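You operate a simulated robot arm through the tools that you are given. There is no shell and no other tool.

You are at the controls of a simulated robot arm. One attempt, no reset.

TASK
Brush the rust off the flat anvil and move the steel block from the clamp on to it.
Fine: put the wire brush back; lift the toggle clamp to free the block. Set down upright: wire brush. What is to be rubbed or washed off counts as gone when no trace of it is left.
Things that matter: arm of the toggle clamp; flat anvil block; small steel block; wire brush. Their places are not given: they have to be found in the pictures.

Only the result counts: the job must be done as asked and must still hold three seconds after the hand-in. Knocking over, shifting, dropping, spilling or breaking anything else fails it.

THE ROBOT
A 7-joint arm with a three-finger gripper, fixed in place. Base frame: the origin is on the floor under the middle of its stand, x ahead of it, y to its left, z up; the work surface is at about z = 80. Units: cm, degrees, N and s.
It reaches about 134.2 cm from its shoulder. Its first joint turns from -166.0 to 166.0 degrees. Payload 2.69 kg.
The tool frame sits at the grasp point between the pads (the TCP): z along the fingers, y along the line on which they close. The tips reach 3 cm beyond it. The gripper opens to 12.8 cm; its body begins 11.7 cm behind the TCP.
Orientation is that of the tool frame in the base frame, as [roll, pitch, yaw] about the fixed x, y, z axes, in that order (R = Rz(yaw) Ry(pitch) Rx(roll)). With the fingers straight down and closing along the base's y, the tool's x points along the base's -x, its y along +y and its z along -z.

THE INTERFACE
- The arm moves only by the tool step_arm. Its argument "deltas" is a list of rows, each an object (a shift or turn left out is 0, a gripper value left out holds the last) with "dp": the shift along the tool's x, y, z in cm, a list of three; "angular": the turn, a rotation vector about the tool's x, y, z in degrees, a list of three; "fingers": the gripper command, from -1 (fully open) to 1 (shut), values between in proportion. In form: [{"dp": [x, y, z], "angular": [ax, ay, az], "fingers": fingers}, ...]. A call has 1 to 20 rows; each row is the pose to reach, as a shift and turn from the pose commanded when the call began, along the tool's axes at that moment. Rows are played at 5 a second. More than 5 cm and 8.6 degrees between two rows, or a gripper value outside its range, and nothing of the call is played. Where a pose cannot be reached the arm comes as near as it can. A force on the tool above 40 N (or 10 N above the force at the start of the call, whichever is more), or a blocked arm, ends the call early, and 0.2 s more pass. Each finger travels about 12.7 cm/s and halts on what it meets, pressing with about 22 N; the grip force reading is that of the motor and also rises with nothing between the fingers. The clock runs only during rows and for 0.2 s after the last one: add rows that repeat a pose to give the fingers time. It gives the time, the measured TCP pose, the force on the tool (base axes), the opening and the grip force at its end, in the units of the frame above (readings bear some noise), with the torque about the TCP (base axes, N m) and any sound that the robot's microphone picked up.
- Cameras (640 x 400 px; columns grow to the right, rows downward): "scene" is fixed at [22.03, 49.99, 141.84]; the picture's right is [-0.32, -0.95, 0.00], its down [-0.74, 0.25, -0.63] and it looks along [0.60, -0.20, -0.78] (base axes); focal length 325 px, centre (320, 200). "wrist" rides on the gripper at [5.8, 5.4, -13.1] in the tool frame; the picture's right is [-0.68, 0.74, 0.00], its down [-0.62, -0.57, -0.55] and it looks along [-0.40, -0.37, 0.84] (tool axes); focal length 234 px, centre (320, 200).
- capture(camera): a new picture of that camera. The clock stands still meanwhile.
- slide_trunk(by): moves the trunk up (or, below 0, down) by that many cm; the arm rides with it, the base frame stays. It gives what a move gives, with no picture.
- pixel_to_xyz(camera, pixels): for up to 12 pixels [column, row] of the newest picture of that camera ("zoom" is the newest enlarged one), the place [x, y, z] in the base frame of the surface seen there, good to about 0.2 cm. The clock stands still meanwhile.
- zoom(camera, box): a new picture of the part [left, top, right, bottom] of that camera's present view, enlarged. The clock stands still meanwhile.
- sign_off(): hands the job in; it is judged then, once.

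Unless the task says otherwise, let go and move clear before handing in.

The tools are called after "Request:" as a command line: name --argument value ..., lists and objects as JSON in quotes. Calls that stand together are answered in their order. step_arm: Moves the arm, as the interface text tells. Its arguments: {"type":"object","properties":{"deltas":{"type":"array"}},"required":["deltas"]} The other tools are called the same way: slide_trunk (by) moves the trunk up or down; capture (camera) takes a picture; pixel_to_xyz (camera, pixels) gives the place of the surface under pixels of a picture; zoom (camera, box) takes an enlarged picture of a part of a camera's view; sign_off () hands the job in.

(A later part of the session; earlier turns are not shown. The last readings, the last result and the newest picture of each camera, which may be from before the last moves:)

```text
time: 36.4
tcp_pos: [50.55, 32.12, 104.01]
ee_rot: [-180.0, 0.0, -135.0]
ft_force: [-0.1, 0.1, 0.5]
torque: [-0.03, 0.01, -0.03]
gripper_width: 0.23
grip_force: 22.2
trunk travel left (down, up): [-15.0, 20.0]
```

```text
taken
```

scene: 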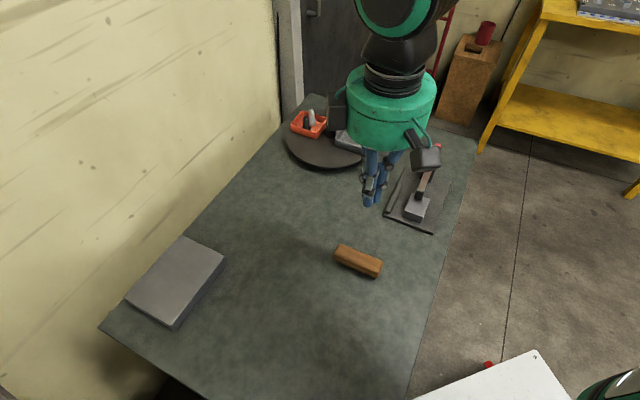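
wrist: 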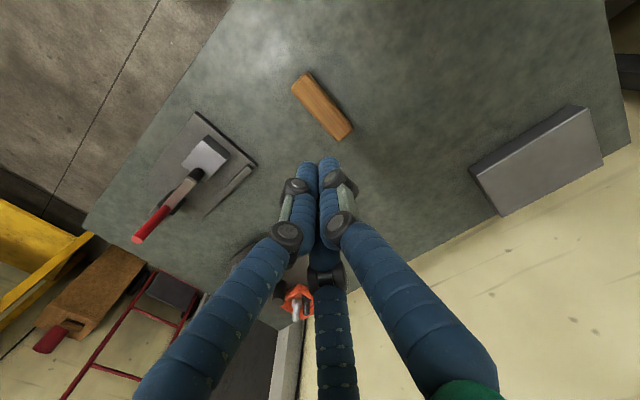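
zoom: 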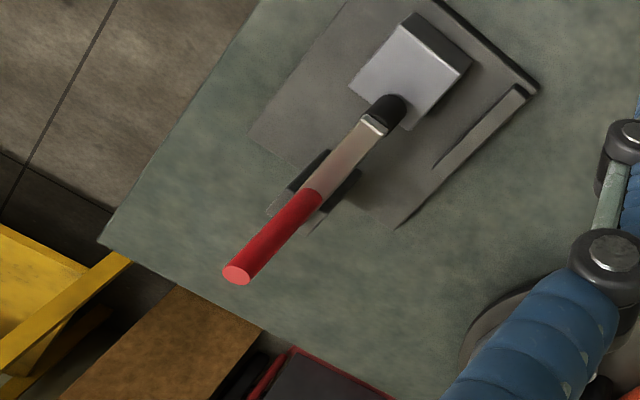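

From above, the arm passes between two bracket plates under the red handle. I'll sample the bracket and arm points to find the pivot.

Request:
zoom --camera "wrist" --box '[130, 160, 200, 250]'

Request:
pixel_to_xyz --camera "wrist" --pixels '[[219, 191], [213, 198], [207, 206], [232, 199], [226, 206], [218, 217], [135, 239], [150, 225], [165, 210], [172, 204], [182, 190], [193, 176]]'

```text
4.44 times, centred on (165, 205) of wrist
```

zoom: 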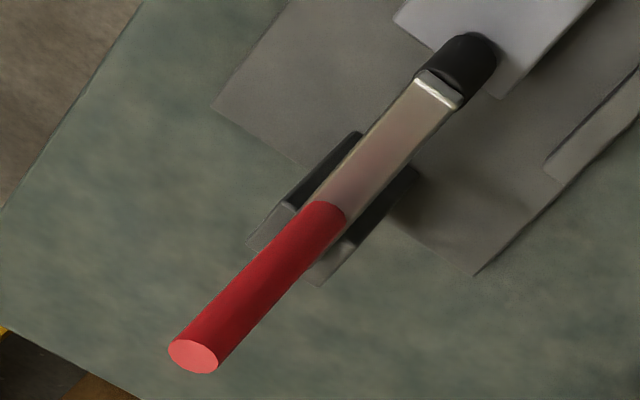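

```text
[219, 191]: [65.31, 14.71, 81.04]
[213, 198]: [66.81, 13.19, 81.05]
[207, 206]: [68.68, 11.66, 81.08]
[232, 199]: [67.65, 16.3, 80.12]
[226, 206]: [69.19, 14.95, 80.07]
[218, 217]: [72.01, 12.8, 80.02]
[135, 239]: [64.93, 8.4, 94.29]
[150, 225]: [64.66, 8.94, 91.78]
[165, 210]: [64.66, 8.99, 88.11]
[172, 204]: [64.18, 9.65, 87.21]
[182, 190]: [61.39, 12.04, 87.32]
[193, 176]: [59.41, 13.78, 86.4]
```

Request:
pixel_to_xyz --camera "zoom" --pixels '[[355, 138], [320, 172], [292, 203], [265, 235], [412, 172], [385, 205], [350, 240], [322, 275], [275, 215], [340, 255]]'

```text
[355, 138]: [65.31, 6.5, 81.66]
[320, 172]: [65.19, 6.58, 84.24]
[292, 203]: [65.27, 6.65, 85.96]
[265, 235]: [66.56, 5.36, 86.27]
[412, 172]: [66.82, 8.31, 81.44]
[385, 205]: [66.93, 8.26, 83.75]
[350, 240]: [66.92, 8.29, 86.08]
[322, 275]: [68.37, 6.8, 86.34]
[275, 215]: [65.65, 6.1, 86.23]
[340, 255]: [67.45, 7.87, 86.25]
```

The bracket pivot is near (66.8,6.7,86), the handle stands about 2.3 cm in front of it at (65.2,8.4). I'll move over to the block side of the handle and lower the closed fingertips to z≈91, above the arm.

Request:
step_arm --deltas '[{"dp": [0.8, -2.9, 0], "fingers": 1}, {"dp": [1.8, -6.5, 0], "fingers": 1}, {"dp": [2.9, -10.5, 0], "fingers": 1}, {"dp": [4.0, -14.5, 0], "fingers": 1}, {"dp": [5.2, -18.5, 0], "fingers": 1}, {"dp": [6.0, -21.5, 0], "fingers": 1}, {"dp": [6.52, -23.23, 0], "fingers": 1}, {"dp": [6.52, -23.23, 3], "fingers": 1}, {"dp": [6.52, -23.23, 6], "fingers": 1}, {"dp": [6.52, -23.23, 8.5], "fingers": 1}, {"dp": [6.52, -23.23, 10.0], "fingers": 1}, {"dp": [6.52, -23.23, 10.0], "fingers": 1}]'

Request:
capture --camera "wrist"

Request:
zoom --camera "scene" --box '[360, 80, 500, 240]'

```text
time: 39.0
tcp_pos: [62.41, 10.98, 94.07]
ee_rot: [-180.0, -0.1, -135.1]
ft_force: [0.0, -0.7, 0.2]
torque: [0.0, 0.0, 0.0]
gripper_width: 0.22
grip_force: 22.0
trunk travel left (down, up): [-15.0, 20.0]
```

```text
taken
```

wrist: 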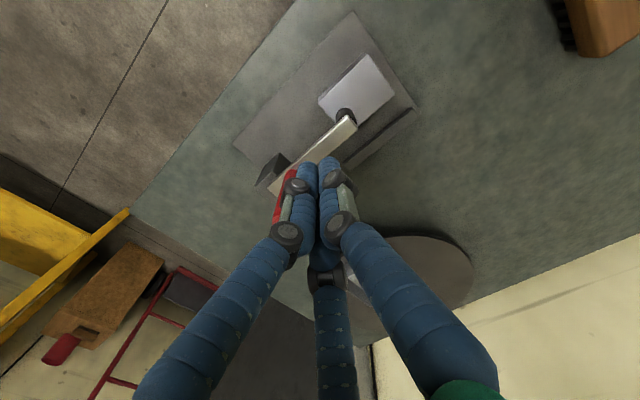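

```text
2.50 times, centred on (430, 160) of scene
```

zoom: 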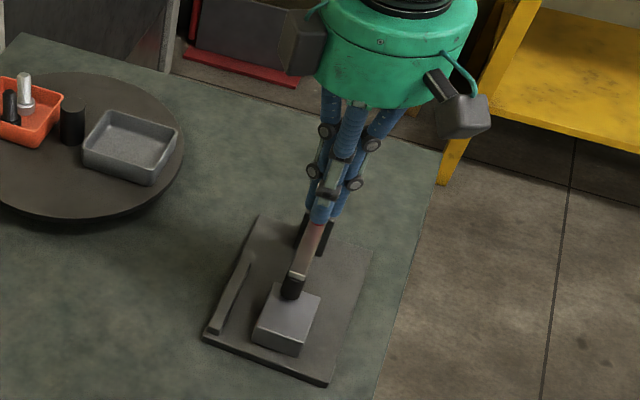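

The fingers stand in line in front of the red handle, above the arm. I'll push slowly backward (tool −y) a few centimetres.

Request:
step_arm --deltas '[{"dp": [0, -0.7, 0], "fingers": 1}, {"dp": [0, -1.4, 0], "fingers": 1}, {"dp": [0, -2.0, 0], "fingers": 1}, {"dp": [0, -2.5, 0], "fingers": 1}, {"dp": [0, -3.0, 0], "fingers": 1}, {"dp": [0, -3.5, 0], "fingers": 1}, {"dp": [0, -3.5, 0], "fingers": 1}]'

Request:
capture --camera "wrist"

Request:
zoom --camera "scene" --box '[360, 80, 500, 240]'

```text
time: 40.6
tcp_pos: [64.91, 8.52, 94.05]
ee_rot: [180.0, -0.1, -134.9]
ft_force: [-1.0, 2.7, 3.7]
torque: [0.07, -0.03, 0.01]
gripper_width: 0.21
grip_force: 22.0
trunk travel left (down, up): [-15.0, 20.0]
```

```text
taken
```

wrist: 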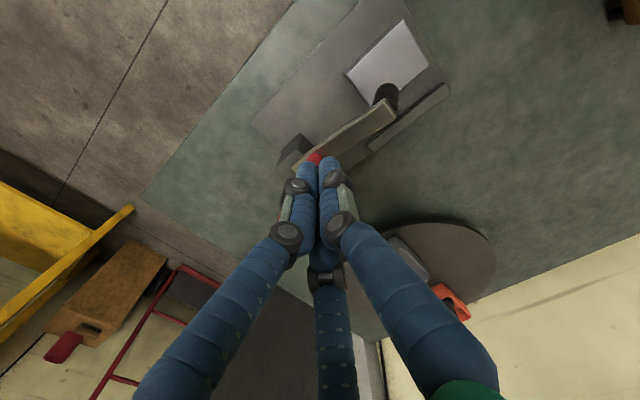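

```text
2.50 times, centred on (430, 160) of scene
```

zoom: 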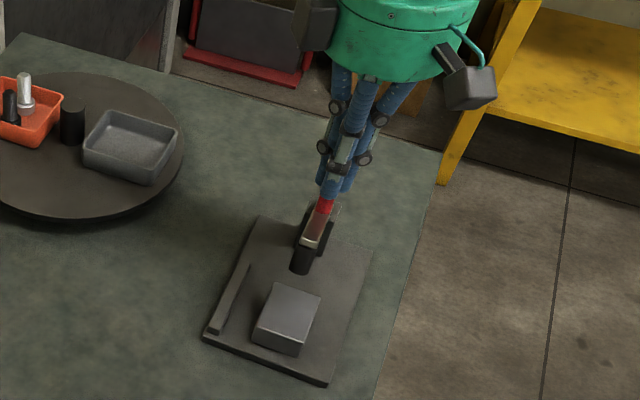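

The clamp arm is swinging up with only a few newtons. I'll push 3 cm further.

Request:
step_arm --deltas '[{"dp": [0, -0.6, 0], "fingers": 1}, {"dp": [0, -1.2, 0], "fingers": 1}, {"dp": [0, -1.8, 0], "fingers": 1}, {"dp": [0, -2.4, 0], "fingers": 1}, {"dp": [0, -3.0, 0], "fingers": 1}, {"dp": [0, -3.0, 0], "fingers": 1}]'

Request:
capture --camera "wrist"

Request:
zoom --camera "scene" --box '[360, 80, 500, 240]'

```text
time: 42.0
tcp_pos: [67.02, 6.32, 94.05]
ee_rot: [-180.0, 0.0, -135.0]
ft_force: [-0.6, 0.1, 0.3]
torque: [-0.01, 0.04, 0.01]
gripper_width: 0.25
grip_force: 22.0
trunk travel left (down, up): [-15.0, 20.0]
```

```text
taken
```

wrist: 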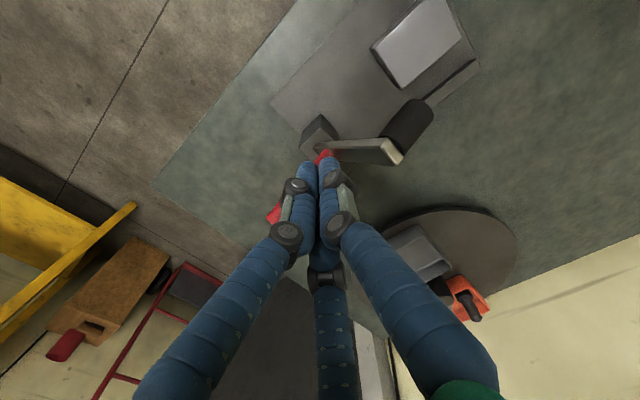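

```text
2.50 times, centred on (430, 160) of scene
```

zoom: 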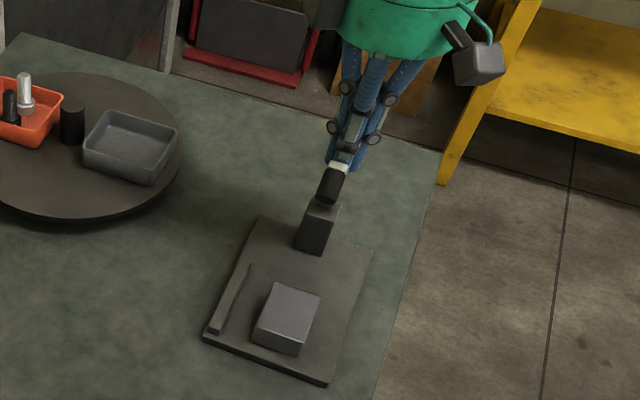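

The arm is now raised steeply and there is no force on the fingers, so it may have toggled over. I'll measure the arm's and handle's positions.

Request:
zoom --camera "wrist" --box '[240, 80, 460, 240]'

Request:
pixel_to_xyz --camera "wrist" --pixels '[[272, 215], [325, 155], [345, 145], [380, 148], [400, 155], [395, 160], [410, 115], [395, 130], [425, 110], [385, 143]]'

```text
2.50 times, centred on (350, 160) of wrist
```

zoom: 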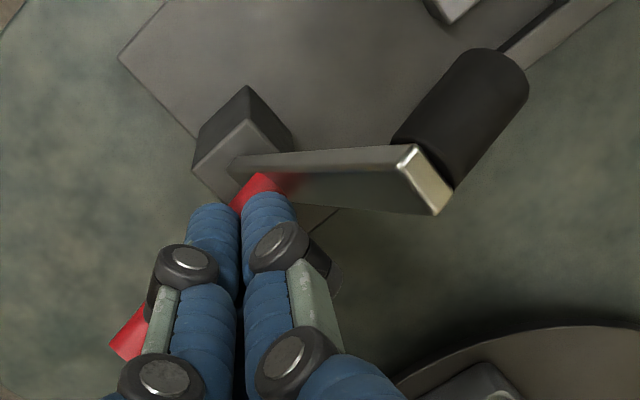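

```text
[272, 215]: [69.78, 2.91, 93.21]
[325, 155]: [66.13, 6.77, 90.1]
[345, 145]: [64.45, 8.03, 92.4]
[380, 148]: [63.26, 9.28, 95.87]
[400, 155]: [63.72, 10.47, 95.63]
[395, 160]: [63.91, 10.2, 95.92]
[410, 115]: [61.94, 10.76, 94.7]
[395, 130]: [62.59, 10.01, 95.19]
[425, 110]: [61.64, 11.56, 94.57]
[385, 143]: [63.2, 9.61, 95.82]
```

The arm is up about 55° (tip at z≈95.8). I'll push another 2.5 cm to open it further.

Request:
step_arm --deltas '[{"dp": [0, -0.6, 0], "fingers": 1}, {"dp": [0, -1.2, 0], "fingers": 1}, {"dp": [0, -1.8, 0], "fingers": 1}, {"dp": [0, -2.5, 0], "fingers": 1}, {"dp": [0, -2.5, 0], "fingers": 1}]'

Request:
capture --camera "wrist"

Request:
zoom --camera "scene" --box '[360, 80, 500, 240]'

```text
time: 43.2
tcp_pos: [68.73, 4.73, 94.21]
ee_rot: [-179.9, 0.0, -135.0]
ft_force: [-15.5, 18.9, 30.2]
torque: [0.29, 0.19, 0.09]
gripper_width: 0.23
grip_force: 21.9
trunk travel left (down, up): [-15.0, 20.0]
```

```text
taken
```

wrist: 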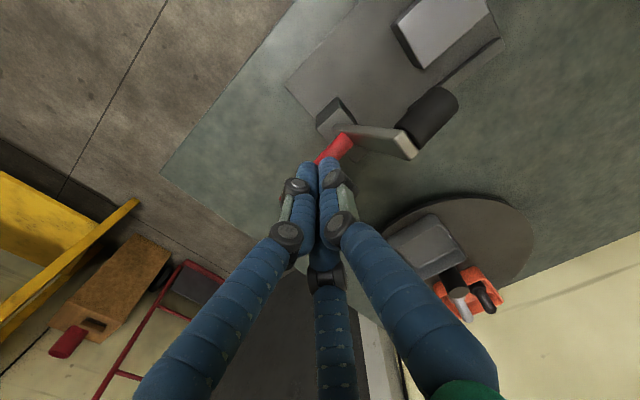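

```text
2.50 times, centred on (430, 160) of scene
```

zoom: 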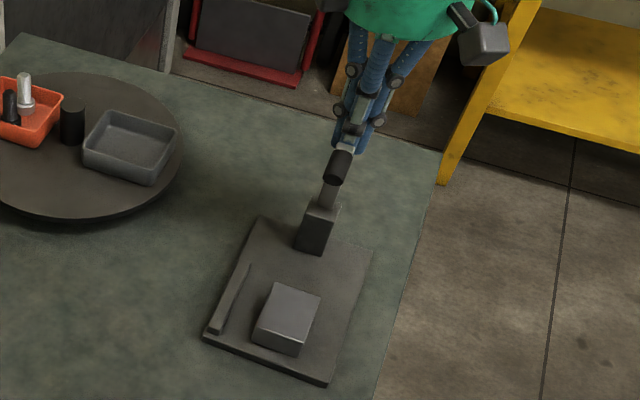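

The force jumped to ~38 N, so the clamp has hit its open stop (clamp base hasn't moved in the picture). I'll back off slightly and see whether the arm stays up.

Request:
step_arm --deltas '[{"dp": [0, 0.4, 0], "fingers": 1}, {"dp": [0, 0.8, -0.5], "fingers": 1}, {"dp": [0, 1.0, -1.5], "fingers": 1}, {"dp": [0, 1.0, -1.5], "fingers": 1}, {"dp": [0, 1.0, -1.5], "fingers": 1}]'

Request:
zoom --camera "wrist" --box '[240, 60, 480, 240]'

Request:
zoom --camera "scene" --box '[360, 80, 500, 240]'

```text
time: 44.4
tcp_pos: [68.11, 5.34, 95.62]
ee_rot: [-179.9, -0.1, -135.0]
ft_force: [-0.6, -0.1, 0.2]
torque: [-0.01, 0.04, -0.02]
gripper_width: 0.25
grip_force: 21.9
trunk travel left (down, up): [-15.0, 20.0]
```

```text
2.22 times, centred on (360, 150) of wrist
```

zoom: 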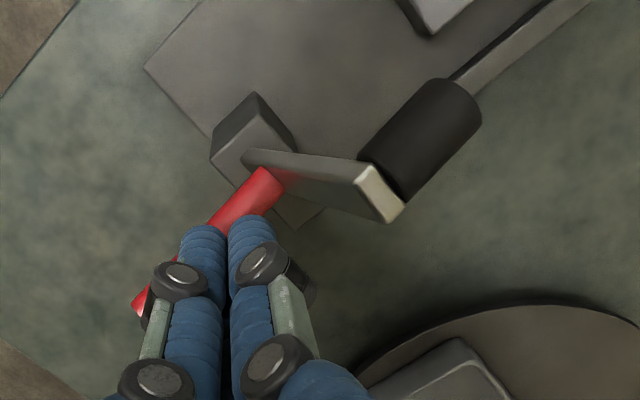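

```text
2.50 times, centred on (430, 160) of scene
```

zoom: 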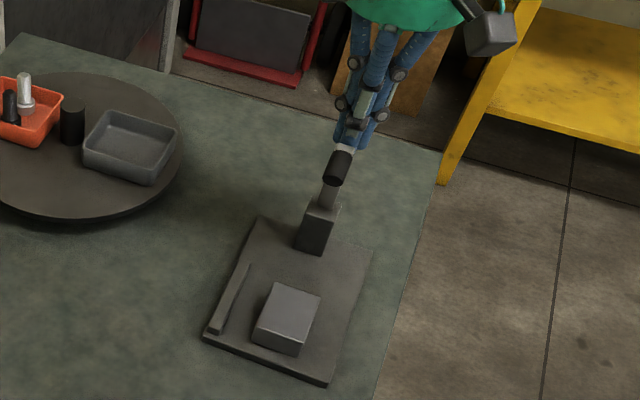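

The arm stays up on its own with the fingers off it. I'll rise well clear and look at the block.

Request:
step_arm --deltas '[{"dp": [0, 0, -3], "fingers": 1}, {"dp": [0, 0, -7], "fingers": 1}, {"dp": [0, 0, -11], "fingers": 1}, {"dp": [0, 0, -14], "fingers": 1}, {"dp": [0, 2, -16], "fingers": 1}, {"dp": [0, 6, -16], "fingers": 1}, {"dp": [0, 10, -16], "fingers": 1}, {"dp": [0, 14, -16], "fingers": 1}, {"dp": [0, 17, -16], "fingers": 0}, {"dp": [0, 17, -16], "fingers": -1}, {"dp": [0, 17, -16], "fingers": -1}, {"dp": [0, 17, -16], "fingers": -1}]'

Request:
capture --camera "wrist"

Request:
zoom --camera "scene" --box '[380, 120, 460, 240]'

```text
time: 47.0
tcp_pos: [56.18, 17.48, 111.5]
ee_rot: [-180.0, 0.0, -135.0]
ft_force: [1.5, -1.0, 0.2]
torque: [0.02, 0.0, 0.01]
gripper_width: 12.81
grip_force: 0.1
trunk travel left (down, up): [-15.0, 20.0]
```

```text
taken
```

wrist: 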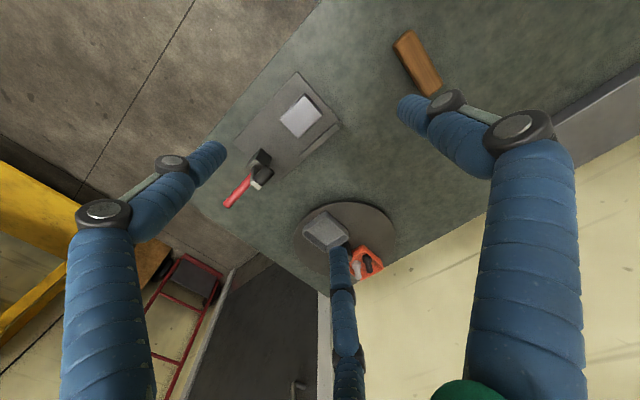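

```text
3.33 times, centred on (420, 180) of scene
```

zoom: 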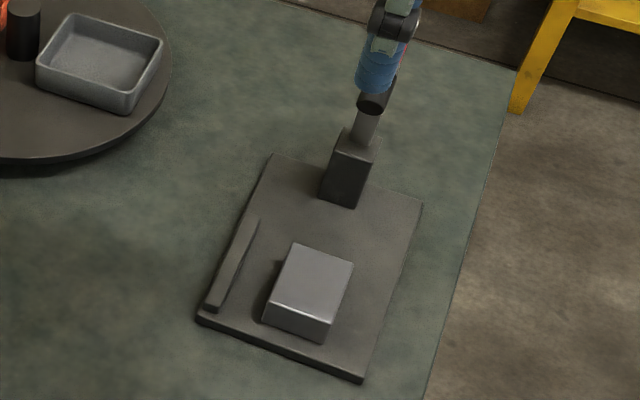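

The clamp stays open and the block is free at wrist pixels (300,116). I'll zoom in and measure its corners.

Request:
zoom --camera "wrist" --box '[220, 60, 350, 220]'

Request:
zoom --camera "wrist" --box '[260, 80, 340, 150]'

```text
2.50 times, centred on (285, 140) of wrist
```

zoom: 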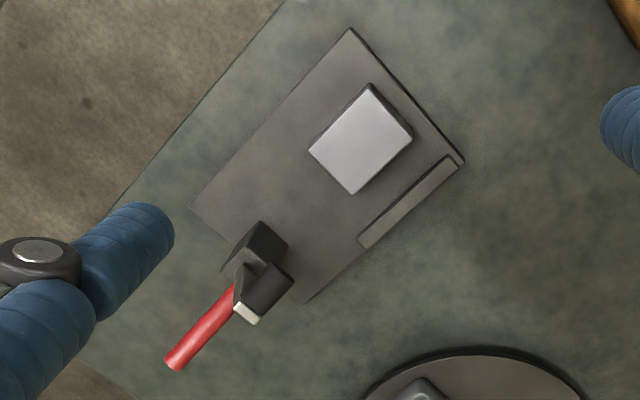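

```text
5.71 times, centred on (300, 115) of wrist
```

zoom: 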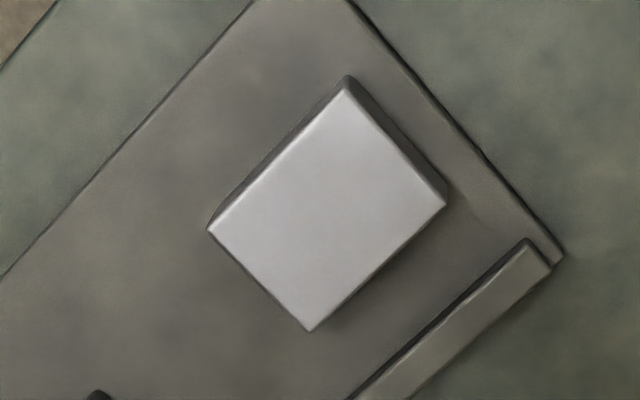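

Request:
pixel_to_xyz --camera "zoom" --pixels '[[345, 95], [440, 203], [310, 325], [213, 230], [328, 212], [395, 145], [375, 268], [262, 280], [275, 160], [345, 79], [560, 257], [525, 243]]'

Request:
pixel_to_xyz --camera "wrist" --pixels '[[232, 204], [258, 180], [268, 170], [272, 167], [320, 130], [300, 155]]'

```text
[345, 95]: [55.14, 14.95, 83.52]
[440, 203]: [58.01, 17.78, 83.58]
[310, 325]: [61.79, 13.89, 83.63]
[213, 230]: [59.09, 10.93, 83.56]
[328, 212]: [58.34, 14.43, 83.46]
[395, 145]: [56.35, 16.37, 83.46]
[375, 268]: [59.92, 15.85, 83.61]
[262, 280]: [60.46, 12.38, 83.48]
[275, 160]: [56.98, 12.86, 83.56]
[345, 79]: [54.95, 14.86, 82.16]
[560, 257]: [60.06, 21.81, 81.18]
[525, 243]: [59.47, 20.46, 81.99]
```

```text
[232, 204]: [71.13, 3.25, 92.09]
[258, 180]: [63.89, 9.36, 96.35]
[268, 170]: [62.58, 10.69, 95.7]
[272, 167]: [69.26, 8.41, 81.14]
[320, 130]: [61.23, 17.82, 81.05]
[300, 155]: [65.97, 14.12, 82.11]
```

The block measures about 5.5×4.1×2.5 cm, centred at (58.5,14.4) with top z≈83.6; the raised clamp arm tip is near (63.9,9.4,96.4), so I'll tilt the hand 8° away from it. I'll move above the block at z≈100 with the fingers pre-set to 7 cm and check the clearances.

Request:
step_arm --deltas '[{"dp": [0.1, -0.7, 2.5], "angular": [2, 0, 0], "fingers": -0.09}, {"dp": [0.2, -1.5, 5], "angular": [4, 0, 0], "fingers": -0.09}, {"dp": [0.3, -2.5, 8], "angular": [6, 0, 0], "fingers": -0.09}, {"dp": [0.47, -3.34, 10.5], "angular": [8, 0, 0], "fingers": -0.09}, {"dp": [0.47, -3.34, 11.6], "angular": [8, 0, 0], "fingers": -0.09}, {"dp": [0.47, -3.34, 11.6], "angular": [8, 0, 0], "fingers": -0.09}]'

Request:
capture --camera "wrist"

Request:
capture --camera "scene"

```text
time: 48.4
tcp_pos: [58.08, 14.77, 99.92]
ee_rot: [-172.0, 0.0, -135.0]
ft_force: [0.9, -0.2, 0.2]
torque: [0.02, -0.01, 0.0]
gripper_width: 6.97
grip_force: 0.0
trunk travel left (down, up): [-15.0, 20.0]
```

```text
taken
```

wrist: 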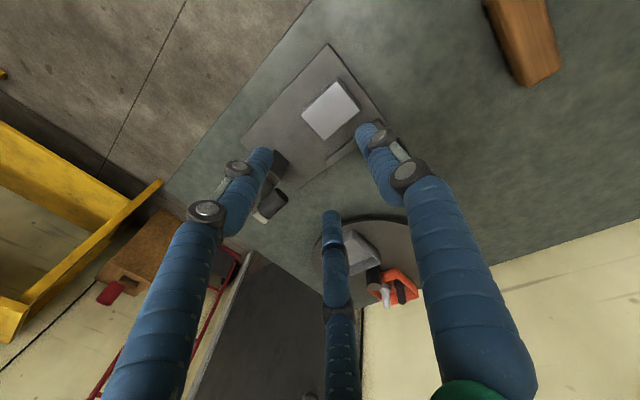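

```text
taken
```

scene: 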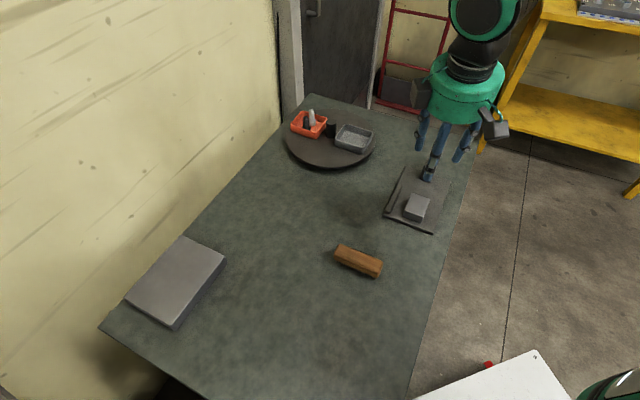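

The hand is tilted properly (tool z leans toward +x,−y) and both side fingers straddle the raised arm. I'll re-measure the block and the arm tip from this view.

Request:
zoom --camera "wrist" --box '[230, 60, 390, 240]'

Request:
pixel_to_xyz --camera "wrist" --pixels '[[337, 84], [358, 110], [331, 137], [305, 112], [331, 110], [276, 197], [265, 217], [258, 216], [285, 196], [357, 133], [350, 142], [270, 212]]'

```text
2.22 times, centred on (310, 150) of wrist
```

zoom: 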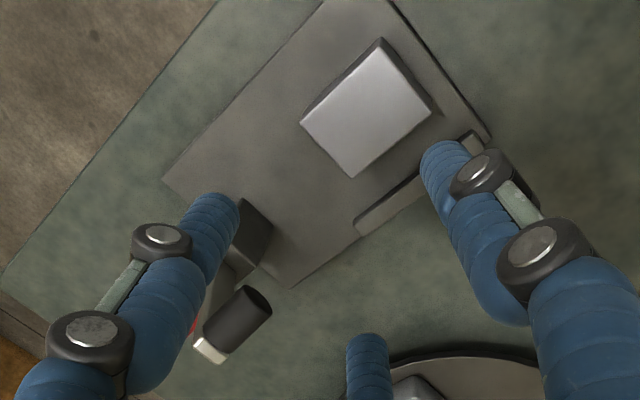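

```text
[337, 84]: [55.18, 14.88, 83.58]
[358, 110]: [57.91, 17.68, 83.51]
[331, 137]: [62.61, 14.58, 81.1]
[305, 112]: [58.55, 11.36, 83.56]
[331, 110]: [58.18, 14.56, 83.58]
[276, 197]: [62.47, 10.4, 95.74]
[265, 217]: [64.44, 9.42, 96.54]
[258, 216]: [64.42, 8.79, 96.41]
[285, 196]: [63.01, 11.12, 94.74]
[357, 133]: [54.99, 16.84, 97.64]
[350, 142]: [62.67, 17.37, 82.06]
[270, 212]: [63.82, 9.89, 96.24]
```

The block centre is confirmed at (58.5,14.4). I'll descend vertically 10 cm first and check clearance to the clamp arm.

Request:
step_arm --deltas '[{"dp": [0, 0.42, 2.97], "fingers": -0.09}, {"dp": [0, 0.83, 5.94], "fingers": -0.09}, {"dp": [0, 1.15, 8.2], "fingers": -0.09}, {"dp": [0, 1.39, 9.9], "fingers": -0.09}, {"dp": [0, 1.39, 9.9], "fingers": -0.09}]'

Request:
capture --camera "wrist"

Request:
zoom --camera "scene" --box '[360, 80, 500, 240]'

```text
time: 49.6
tcp_pos: [58.22, 14.64, 89.98]
ee_rot: [-172.0, 0.0, -134.9]
ft_force: [0.4, -0.8, 0.0]
torque: [-0.02, -0.02, -0.01]
gripper_width: 6.98
grip_force: 0.0
trunk travel left (down, up): [-15.0, 20.0]
```

```text
taken
```

wrist: 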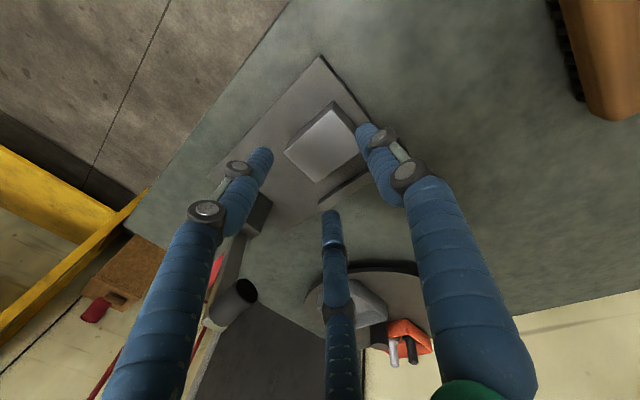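

```text
2.50 times, centred on (430, 160) of scene
```

zoom: 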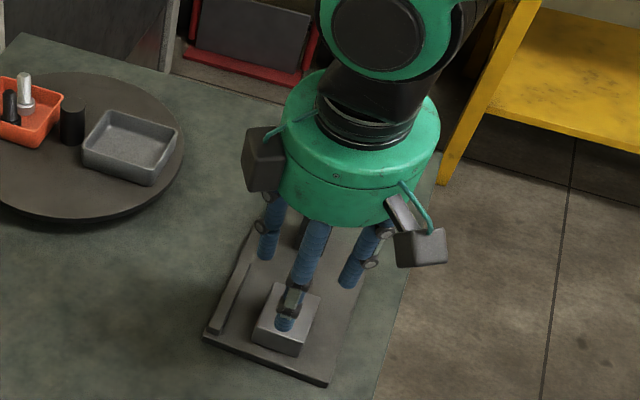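

The raised arm and pad (wrist (235,300)) pass between the two side fingers, and the thumb comes down in front of the block. I'll continue down slowly to TCP z≈84.9.

Request:
step_arm --deltas '[{"dp": [0, 0.14, 0.99], "fingers": -0.09}, {"dp": [0, 0.28, 1.98], "fingers": -0.09}, {"dp": [0, 0.42, 2.97], "fingers": -0.09}, {"dp": [0, 0.5, 3.6], "fingers": -0.09}, {"dp": [0, 0.5, 3.6], "fingers": -0.09}]'

Request:
capture --camera "wrist"

Request:
zoom --camera "scene" --box '[370, 130, 470, 250]'

```text
time: 50.8
tcp_pos: [58.14, 14.71, 86.28]
ee_rot: [-172.1, 0.0, -134.9]
ft_force: [0.4, 0.4, -0.1]
torque: [-0.02, 0.03, -0.01]
gripper_width: 7.0
grip_force: 0.0
trunk travel left (down, up): [-15.0, 20.0]
```

```text
taken
```

wrist: 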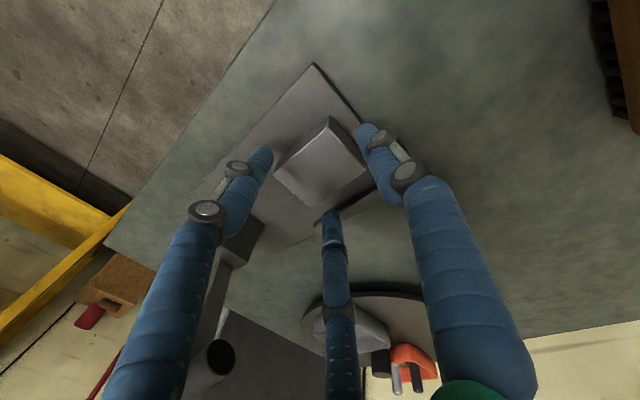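

```text
3.33 times, centred on (420, 190) of scene
```

zoom: 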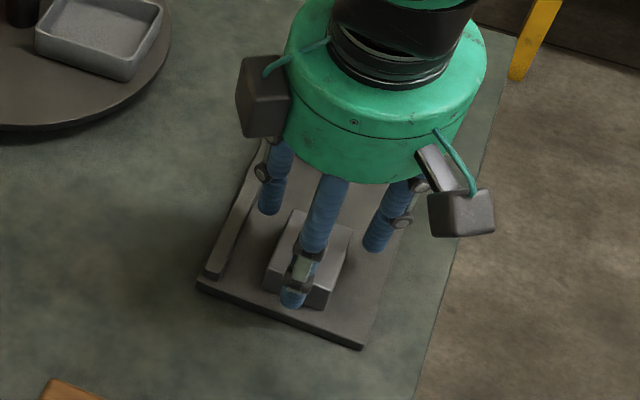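

No contact forces; the block sits between the fingers. I'll go the last 1.4 cm in small steps.

Request:
step_arm --deltas '[{"dp": [0, 0.07, 0.5], "fingers": -0.09}, {"dp": [0, 0.14, 1.0], "fingers": -0.09}, {"dp": [0, 0.19, 1.39], "fingers": -0.09}, {"dp": [0, 0.19, 1.39], "fingers": -0.09}]'

Request:
zoom --camera "wrist" --box '[180, 90, 420, 270]'

Request:
zoom --camera "scene" --box '[370, 160, 450, 250]'

```text
time: 51.8
tcp_pos: [58.16, 14.67, 85.01]
ee_rot: [-172.0, 0.0, -135.1]
ft_force: [-1.5, -0.4, -0.4]
torque: [0.0, 0.03, 0.03]
gripper_width: 6.94
grip_force: 0.1
trunk travel left (down, up): [-15.0, 20.0]
```

```text
2.22 times, centred on (300, 180) of wrist
```

zoom: 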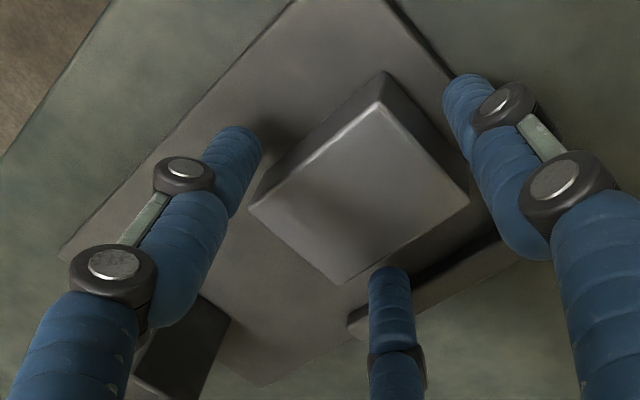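

```text
4.44 times, centred on (410, 205) of scene
```

zoom: 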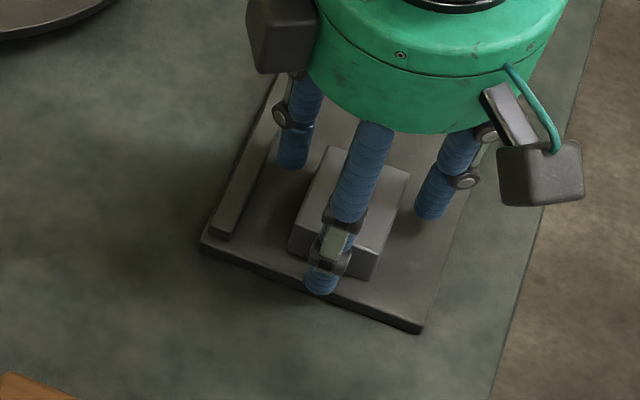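

The fingers surround the block: thumb at its front end, side fingers by the rear flanks. I'll close gradually.

Request:
step_arm --deltas '[{"fingers": 0.0}, {"fingers": 0.08}, {"fingers": 0.15}, {"fingers": 0.2}, {"fingers": 0.25}, {"fingers": 0.35}, {"fingers": 0.5}, {"fingers": 0.8}, {"fingers": 1}, {"fingers": 1}]'

Request:
zoom --camera "wrist" --box '[180, 90, 420, 270]'

Request:
zoom --camera "scene" --box '[370, 160, 450, 250]'

```text
time: 54.0
tcp_pos: [58.1, 14.56, 84.89]
ee_rot: [-172.0, 0.0, -135.0]
ft_force: [-1.5, 1.1, 0.1]
torque: [0.1, 0.13, 0.03]
gripper_width: 5.33
grip_force: 21.9
trunk travel left (down, up): [-15.0, 20.0]
```

```text
2.22 times, centred on (300, 180) of wrist
```

zoom: 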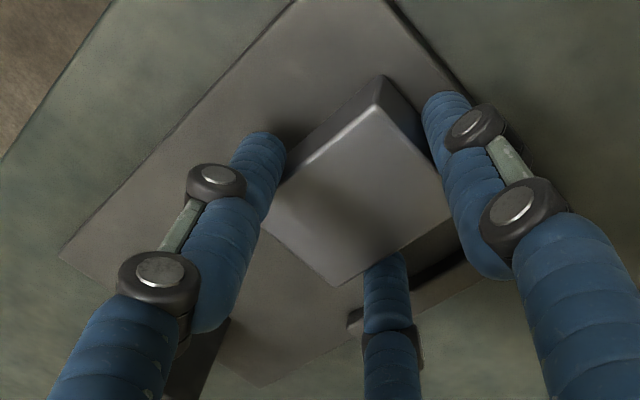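

```text
4.44 times, centred on (410, 205) of scene
```

zoom: 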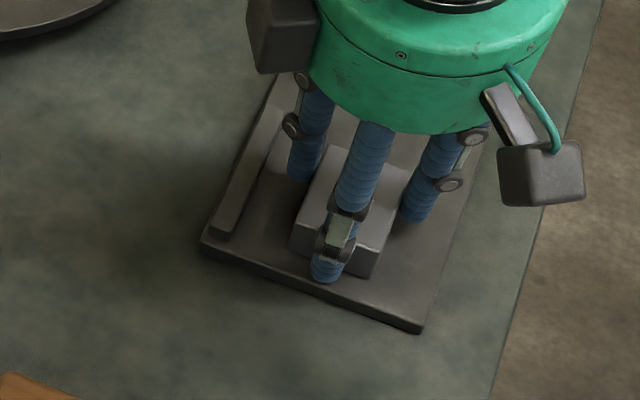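

The grip closed at 5.33 cm with 22 N on the block. I'll lift 1 cm and check that it comes along.

Request:
step_arm --deltas '[{"dp": [0, -0.04, -0.3], "fingers": 1}, {"dp": [0, -0.1, -0.7], "fingers": 1}, {"dp": [0, -0.17, -1.2], "fingers": 1}, {"dp": [0, -0.25, -1.8], "fingers": 1}, {"dp": [0, -0.25, -1.8], "fingers": 1}]'

Request:
zoom --camera "wrist" --box '[180, 90, 420, 270]'

Request:
zoom --camera "scene" --box '[370, 160, 450, 250]'

```text
time: 55.2
tcp_pos: [58.05, 14.76, 86.77]
ee_rot: [-172.1, -0.1, -135.0]
ft_force: [-0.1, 0.0, -5.6]
torque: [0.01, 0.02, 0.02]
gripper_width: 5.37
grip_force: 22.0
trunk travel left (down, up): [-15.0, 20.0]
```

```text
2.22 times, centred on (300, 180) of wrist
```

zoom: 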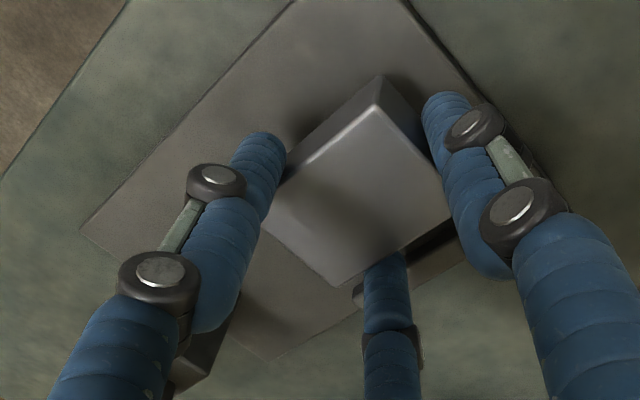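

```text
4.44 times, centred on (410, 205) of scene
```

zoom: 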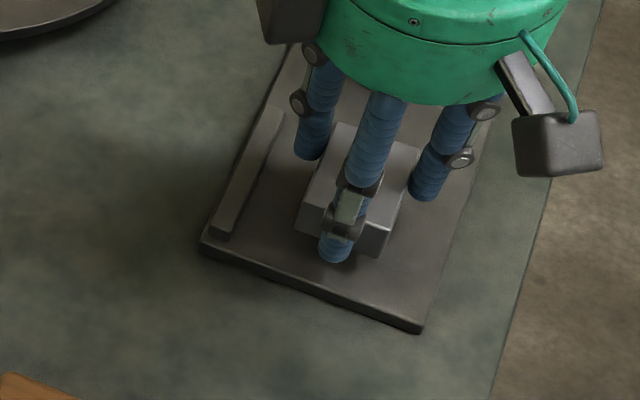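

The block is lifted (5 N weight) and sits firm. I'll raise a bit more while moving away from the clamp arm along the plate's front direction, then climb to z≈99.

Request:
step_arm --deltas '[{"dp": [0, -0.11, -0.79], "fingers": 1}, {"dp": [0, -0.25, -1.78], "fingers": 1}, {"dp": [0, 1.14, -2.68], "fingers": 1}, {"dp": [0, 3.54, -3.53], "fingers": 1}, {"dp": [0, 6.37, -4.93], "fingers": 1}, {"dp": [0, 9.07, -7.33], "fingers": 1}, {"dp": [0, 11.12, -10.65], "fingers": 1}, {"dp": [0, 13.18, -13.97], "fingers": 1}, {"dp": [0, 13.18, -13.97], "fingers": 1}]'

Request:
capture --camera "wrist"

Request:
capture --camera "scene"

```text
time: 57.2
tcp_pos: [47.51, 25.29, 98.7]
ee_rot: [-172.0, -0.1, -135.0]
ft_force: [-1.8, -0.2, -3.9]
torque: [0.03, -0.02, 0.01]
gripper_width: 5.35
grip_force: 22.1
trunk travel left (down, up): [-15.0, 20.0]
```

```text
taken
```

wrist: 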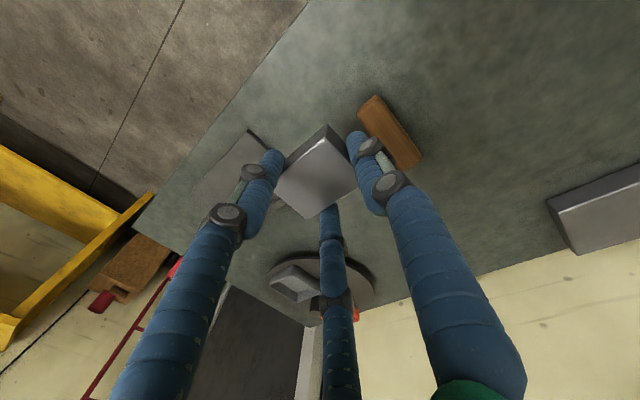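

```text
taken
```

scene: 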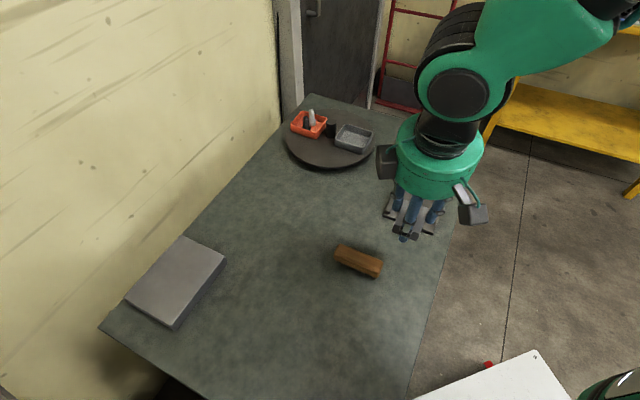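

The block is held steadily and everything else is undisturbed. I'll carry it at this height to above the anvil's centre.

Request:
step_arm --deltas '[{"dp": [-1.12, 0.69, -0.1], "fingers": 1}, {"dp": [-3.35, 2.07, -0.29], "fingers": 1}, {"dp": [-6.33, 3.92, -0.55], "fingers": 1}, {"dp": [-9.69, 5.99, -0.84], "fingers": 1}, {"dp": [-13.04, 8.06, -1.13], "fingers": 1}, {"dp": [-16.39, 10.13, -1.42], "fingers": 1}, {"dp": [-19.75, 12.21, -1.71], "fingers": 1}, {"dp": [-23.1, 14.28, -2.0], "fingers": 1}, {"dp": [-26.45, 16.35, -2.29], "fingers": 1}, {"dp": [-29.81, 18.42, -2.58], "fingers": 1}, {"dp": [-32.79, 20.27, -2.84], "fingers": 1}, {"dp": [-35.02, 21.65, -3.04], "fingers": 1}, {"dp": [-36.51, 22.57, -3.17], "fingers": 1}, {"dp": [-37.26, 23.03, -3.23], "fingers": 1}, {"dp": [-37.26, 23.03, -3.23], "fingers": 1}]'

Request:
capture --camera "wrist"

Request:
capture --camera "scene"

```text
time: 60.4
tcp_pos: [57.57, 68.14, 98.67]
ee_rot: [-171.9, 0.0, -135.0]
ft_force: [0.2, 0.3, -4.9]
torque: [0.02, 0.01, -0.02]
gripper_width: 5.36
grip_force: 22.0
trunk travel left (down, up): [-15.0, 20.0]
```

```text
taken
```

wrist: 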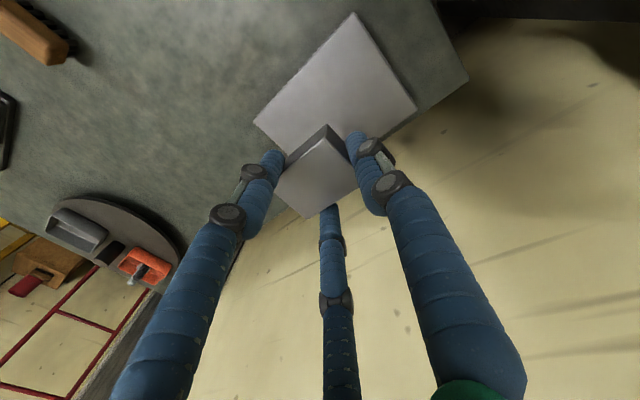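

```text
taken
```

scene: 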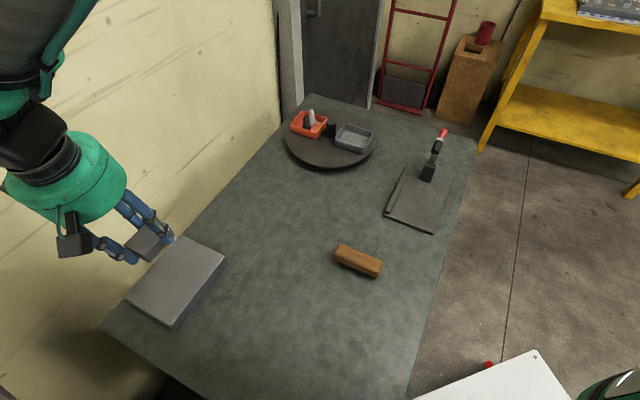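

The block hovers over the anvil. I'll verify the block's actual place and level in the hand before lowering.

Request:
zoom --camera "wrist" --box '[250, 90, 390, 230]'

Request:
pixel_to_xyz --camera "wrist" --pixels '[[322, 142], [346, 170], [354, 187], [308, 215], [279, 184], [316, 178], [300, 165], [338, 195], [322, 128], [345, 155]]'

Request:
zoom --camera "scene" --box '[40, 170, 230, 340]'

```text
2.86 times, centred on (320, 160) of wrist
```

zoom: 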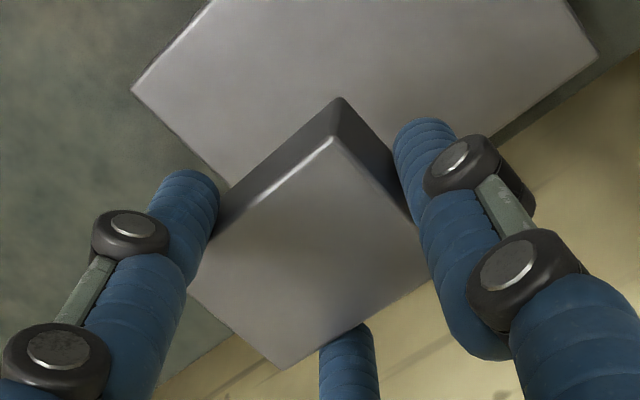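

```text
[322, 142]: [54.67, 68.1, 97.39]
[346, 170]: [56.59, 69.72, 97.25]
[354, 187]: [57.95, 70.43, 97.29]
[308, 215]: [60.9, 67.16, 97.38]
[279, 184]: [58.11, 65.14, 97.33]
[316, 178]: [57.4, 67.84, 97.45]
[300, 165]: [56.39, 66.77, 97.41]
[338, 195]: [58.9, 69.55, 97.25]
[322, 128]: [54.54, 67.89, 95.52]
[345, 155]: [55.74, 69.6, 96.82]
```

```text
2.35 times, centred on (135, 255) of scene
```

zoom: 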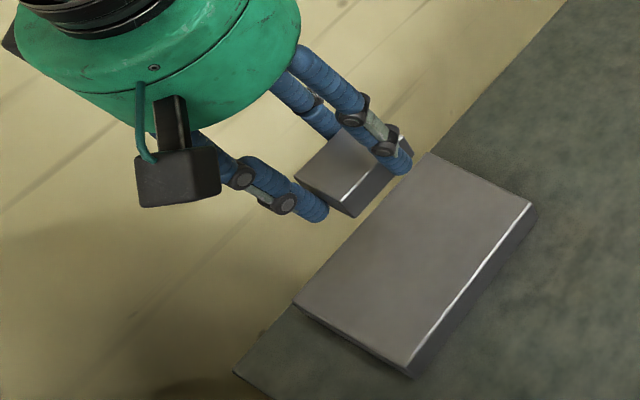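

The block is level (corners z≈97.3) and centred at about (57.9,67.6), right over the anvil's middle. I'll lower it to just above the anvil.

Request:
step_arm --deltas '[{"dp": [0, 0.28, 2.0], "fingers": 1}, {"dp": [0, 0.7, 5.0], "fingers": 1}, {"dp": [0, 1.11, 7.9], "fingers": 1}, {"dp": [0, 1.39, 9.9], "fingers": 1}, {"dp": [0, 1.55, 11.0], "fingers": 1}, {"dp": [0, 1.61, 11.45], "fingers": 1}, {"dp": [0, 1.61, 11.45], "fingers": 1}]'

Request:
zoom --camera "scene" --box '[90, 200, 240, 340]'

```text
time: 62.0
tcp_pos: [57.5, 68.07, 87.13]
ee_rot: [-172.1, 0.0, -135.0]
ft_force: [-0.4, -1.6, -4.8]
torque: [0.06, 0.02, -0.03]
gripper_width: 5.35
grip_force: 21.6
trunk travel left (down, up): [-15.0, 20.0]
```

```text
2.86 times, centred on (165, 270) of scene
```

zoom: 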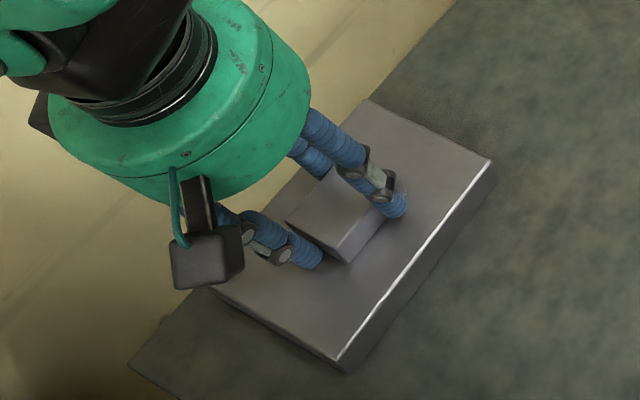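

Force still shows only the block's weight at z≈87.1, so it hangs just above the anvil. I'll ease down in tenths.

Request:
step_arm --deltas '[{"dp": [0, 0.02, 0.15], "fingers": 1}, {"dp": [0, 0.04, 0.3], "fingers": 1}, {"dp": [0, 0.04, 0.3], "fingers": 1}]'

```text
time: 62.8
tcp_pos: [57.42, 68.08, 86.96]
ee_rot: [-172.0, 0.0, -135.1]
ft_force: [-1.8, -0.3, 3.2]
torque: [0.02, 0.3, 0.0]
gripper_width: 5.36
grip_force: 21.4
trunk travel left (down, up): [-15.0, 20.0]
```

Contact: the force rose by 8 N. I'll press 0.06 cm more to seat the block, then open the fingers slowly.

Request:
step_arm --deltas '[{"dp": [0, 0.01, 0.06], "fingers": 1}, {"dp": [0, 0.01, 0.06], "fingers": 1}]'

Request:
capture --camera "wrist"

Request:
pixel_to_xyz --camera "wrist" --pixels '[[322, 142], [346, 170], [354, 187], [308, 213], [280, 184], [316, 178], [310, 110], [340, 60]]'

```text
time: 63.4
tcp_pos: [57.51, 68.08, 86.85]
ee_rot: [-172.0, 0.1, -135.0]
ft_force: [-2.9, 0.2, 9.1]
torque: [0.21, 0.46, -0.01]
gripper_width: 5.35
grip_force: 22.1
trunk travel left (down, up): [-15.0, 20.0]
```

```text
taken
```

wrist: 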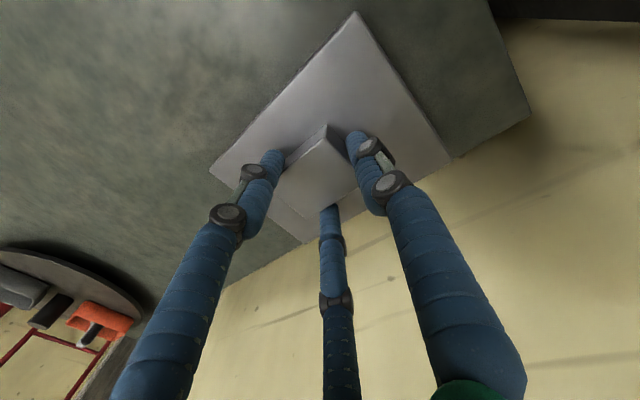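

```text
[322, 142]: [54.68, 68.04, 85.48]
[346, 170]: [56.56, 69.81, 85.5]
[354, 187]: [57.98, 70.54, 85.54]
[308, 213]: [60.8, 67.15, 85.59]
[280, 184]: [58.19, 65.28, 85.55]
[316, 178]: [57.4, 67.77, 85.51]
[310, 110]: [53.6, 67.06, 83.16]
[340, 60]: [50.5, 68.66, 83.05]
```

The block rests on the anvil (top z≈85.5) around (57.8,67.7). I'll open the fingers gently, only as wide as needed.

Request:
step_arm --deltas '[{"fingers": 0.15}, {"fingers": 0.12}, {"fingers": 0.08}, {"fingers": 0.03}, {"fingers": -0.03}, {"fingers": -0.1}, {"fingers": -0.17}, {"fingers": -0.17}, {"fingers": -0.17}]'

Request:
capture --camera "wrist"

Request:
zoom --camera "scene" --box '[90, 200, 240, 340]'

```text
time: 65.4
tcp_pos: [57.56, 68.02, 86.79]
ee_rot: [-172.0, 0.0, -135.0]
ft_force: [0.8, 0.2, -0.4]
torque: [-0.01, 0.01, 0.02]
gripper_width: 7.47
grip_force: 0.1
trunk travel left (down, up): [-15.0, 20.0]
```

```text
taken
```

wrist: 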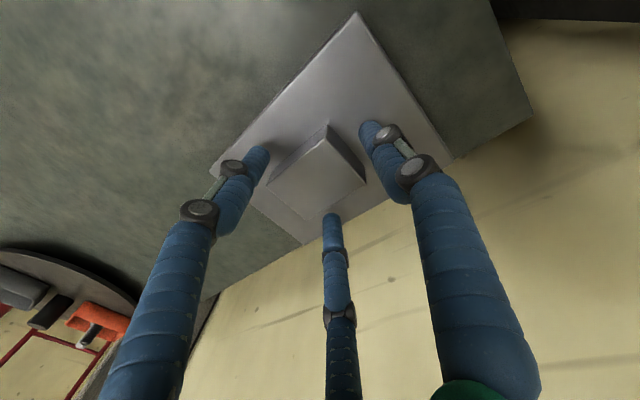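

```text
2.86 times, centred on (165, 270) of scene
```

zoom: 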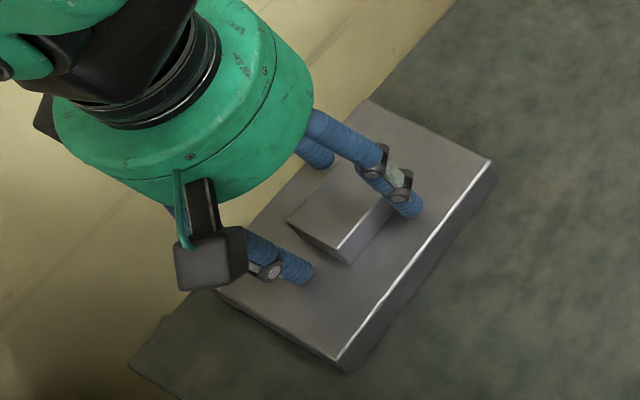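

The block is free with clear gaps to all fingers. I'll lift straight up and away.

Request:
step_arm --deltas '[{"dp": [0, -0.14, -1.0], "fingers": -0.17}, {"dp": [0, -0.42, -3.0], "fingers": -0.17}, {"dp": [0, -0.83, -5.94], "fingers": -0.17}, {"dp": [0, -1.39, -9.9], "fingers": -0.17}, {"dp": [0, -1.95, -13.86], "fingers": -0.17}, {"dp": [0, -2.5, -17.8], "fingers": -0.17}, {"dp": [3, -4.5, -18.5], "fingers": -0.17}, {"dp": [6, -6.5, -19.0], "fingers": -0.17}, {"dp": [9.5, -8.0, -19.5], "fingers": -0.17}, {"dp": [13, -9.5, -20.0], "fingers": -0.17}, {"dp": [16, -11, -20.0], "fingers": -0.17}, {"dp": [19, -13, -20.0], "fingers": -0.17}, {"dp": [19, -13, -20.0], "fingers": -0.17}]'

Request:
capture --camera "scene"

Request:
capture --camera "wrist"

Request:
zoom --camera "scene" --box '[100, 210, 240, 340]'

```text
time: 68.2
tcp_pos: [51.13, 47.49, 108.63]
ee_rot: [-171.9, 0.1, -134.9]
ft_force: [0.4, -0.6, 0.6]
torque: [0.04, 0.01, 0.03]
gripper_width: 7.51
grip_force: 0.1
trunk travel left (down, up): [-15.0, 20.0]
```

```text
taken
```

scene: 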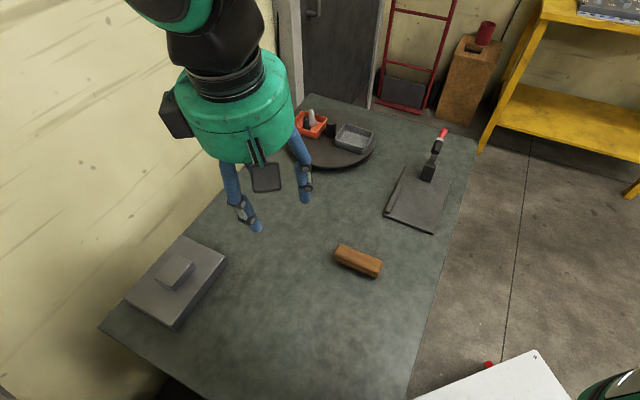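

```text
taken
```

wrist: 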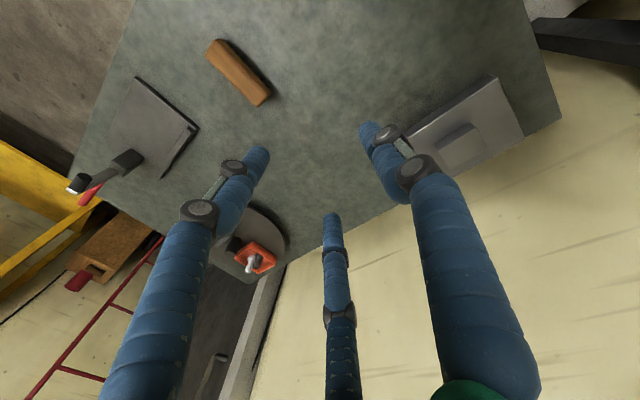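

```text
3.08 times, centred on (170, 275) of scene
```

zoom: 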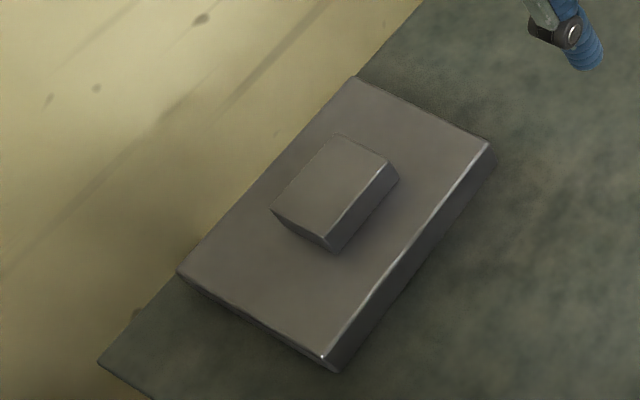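

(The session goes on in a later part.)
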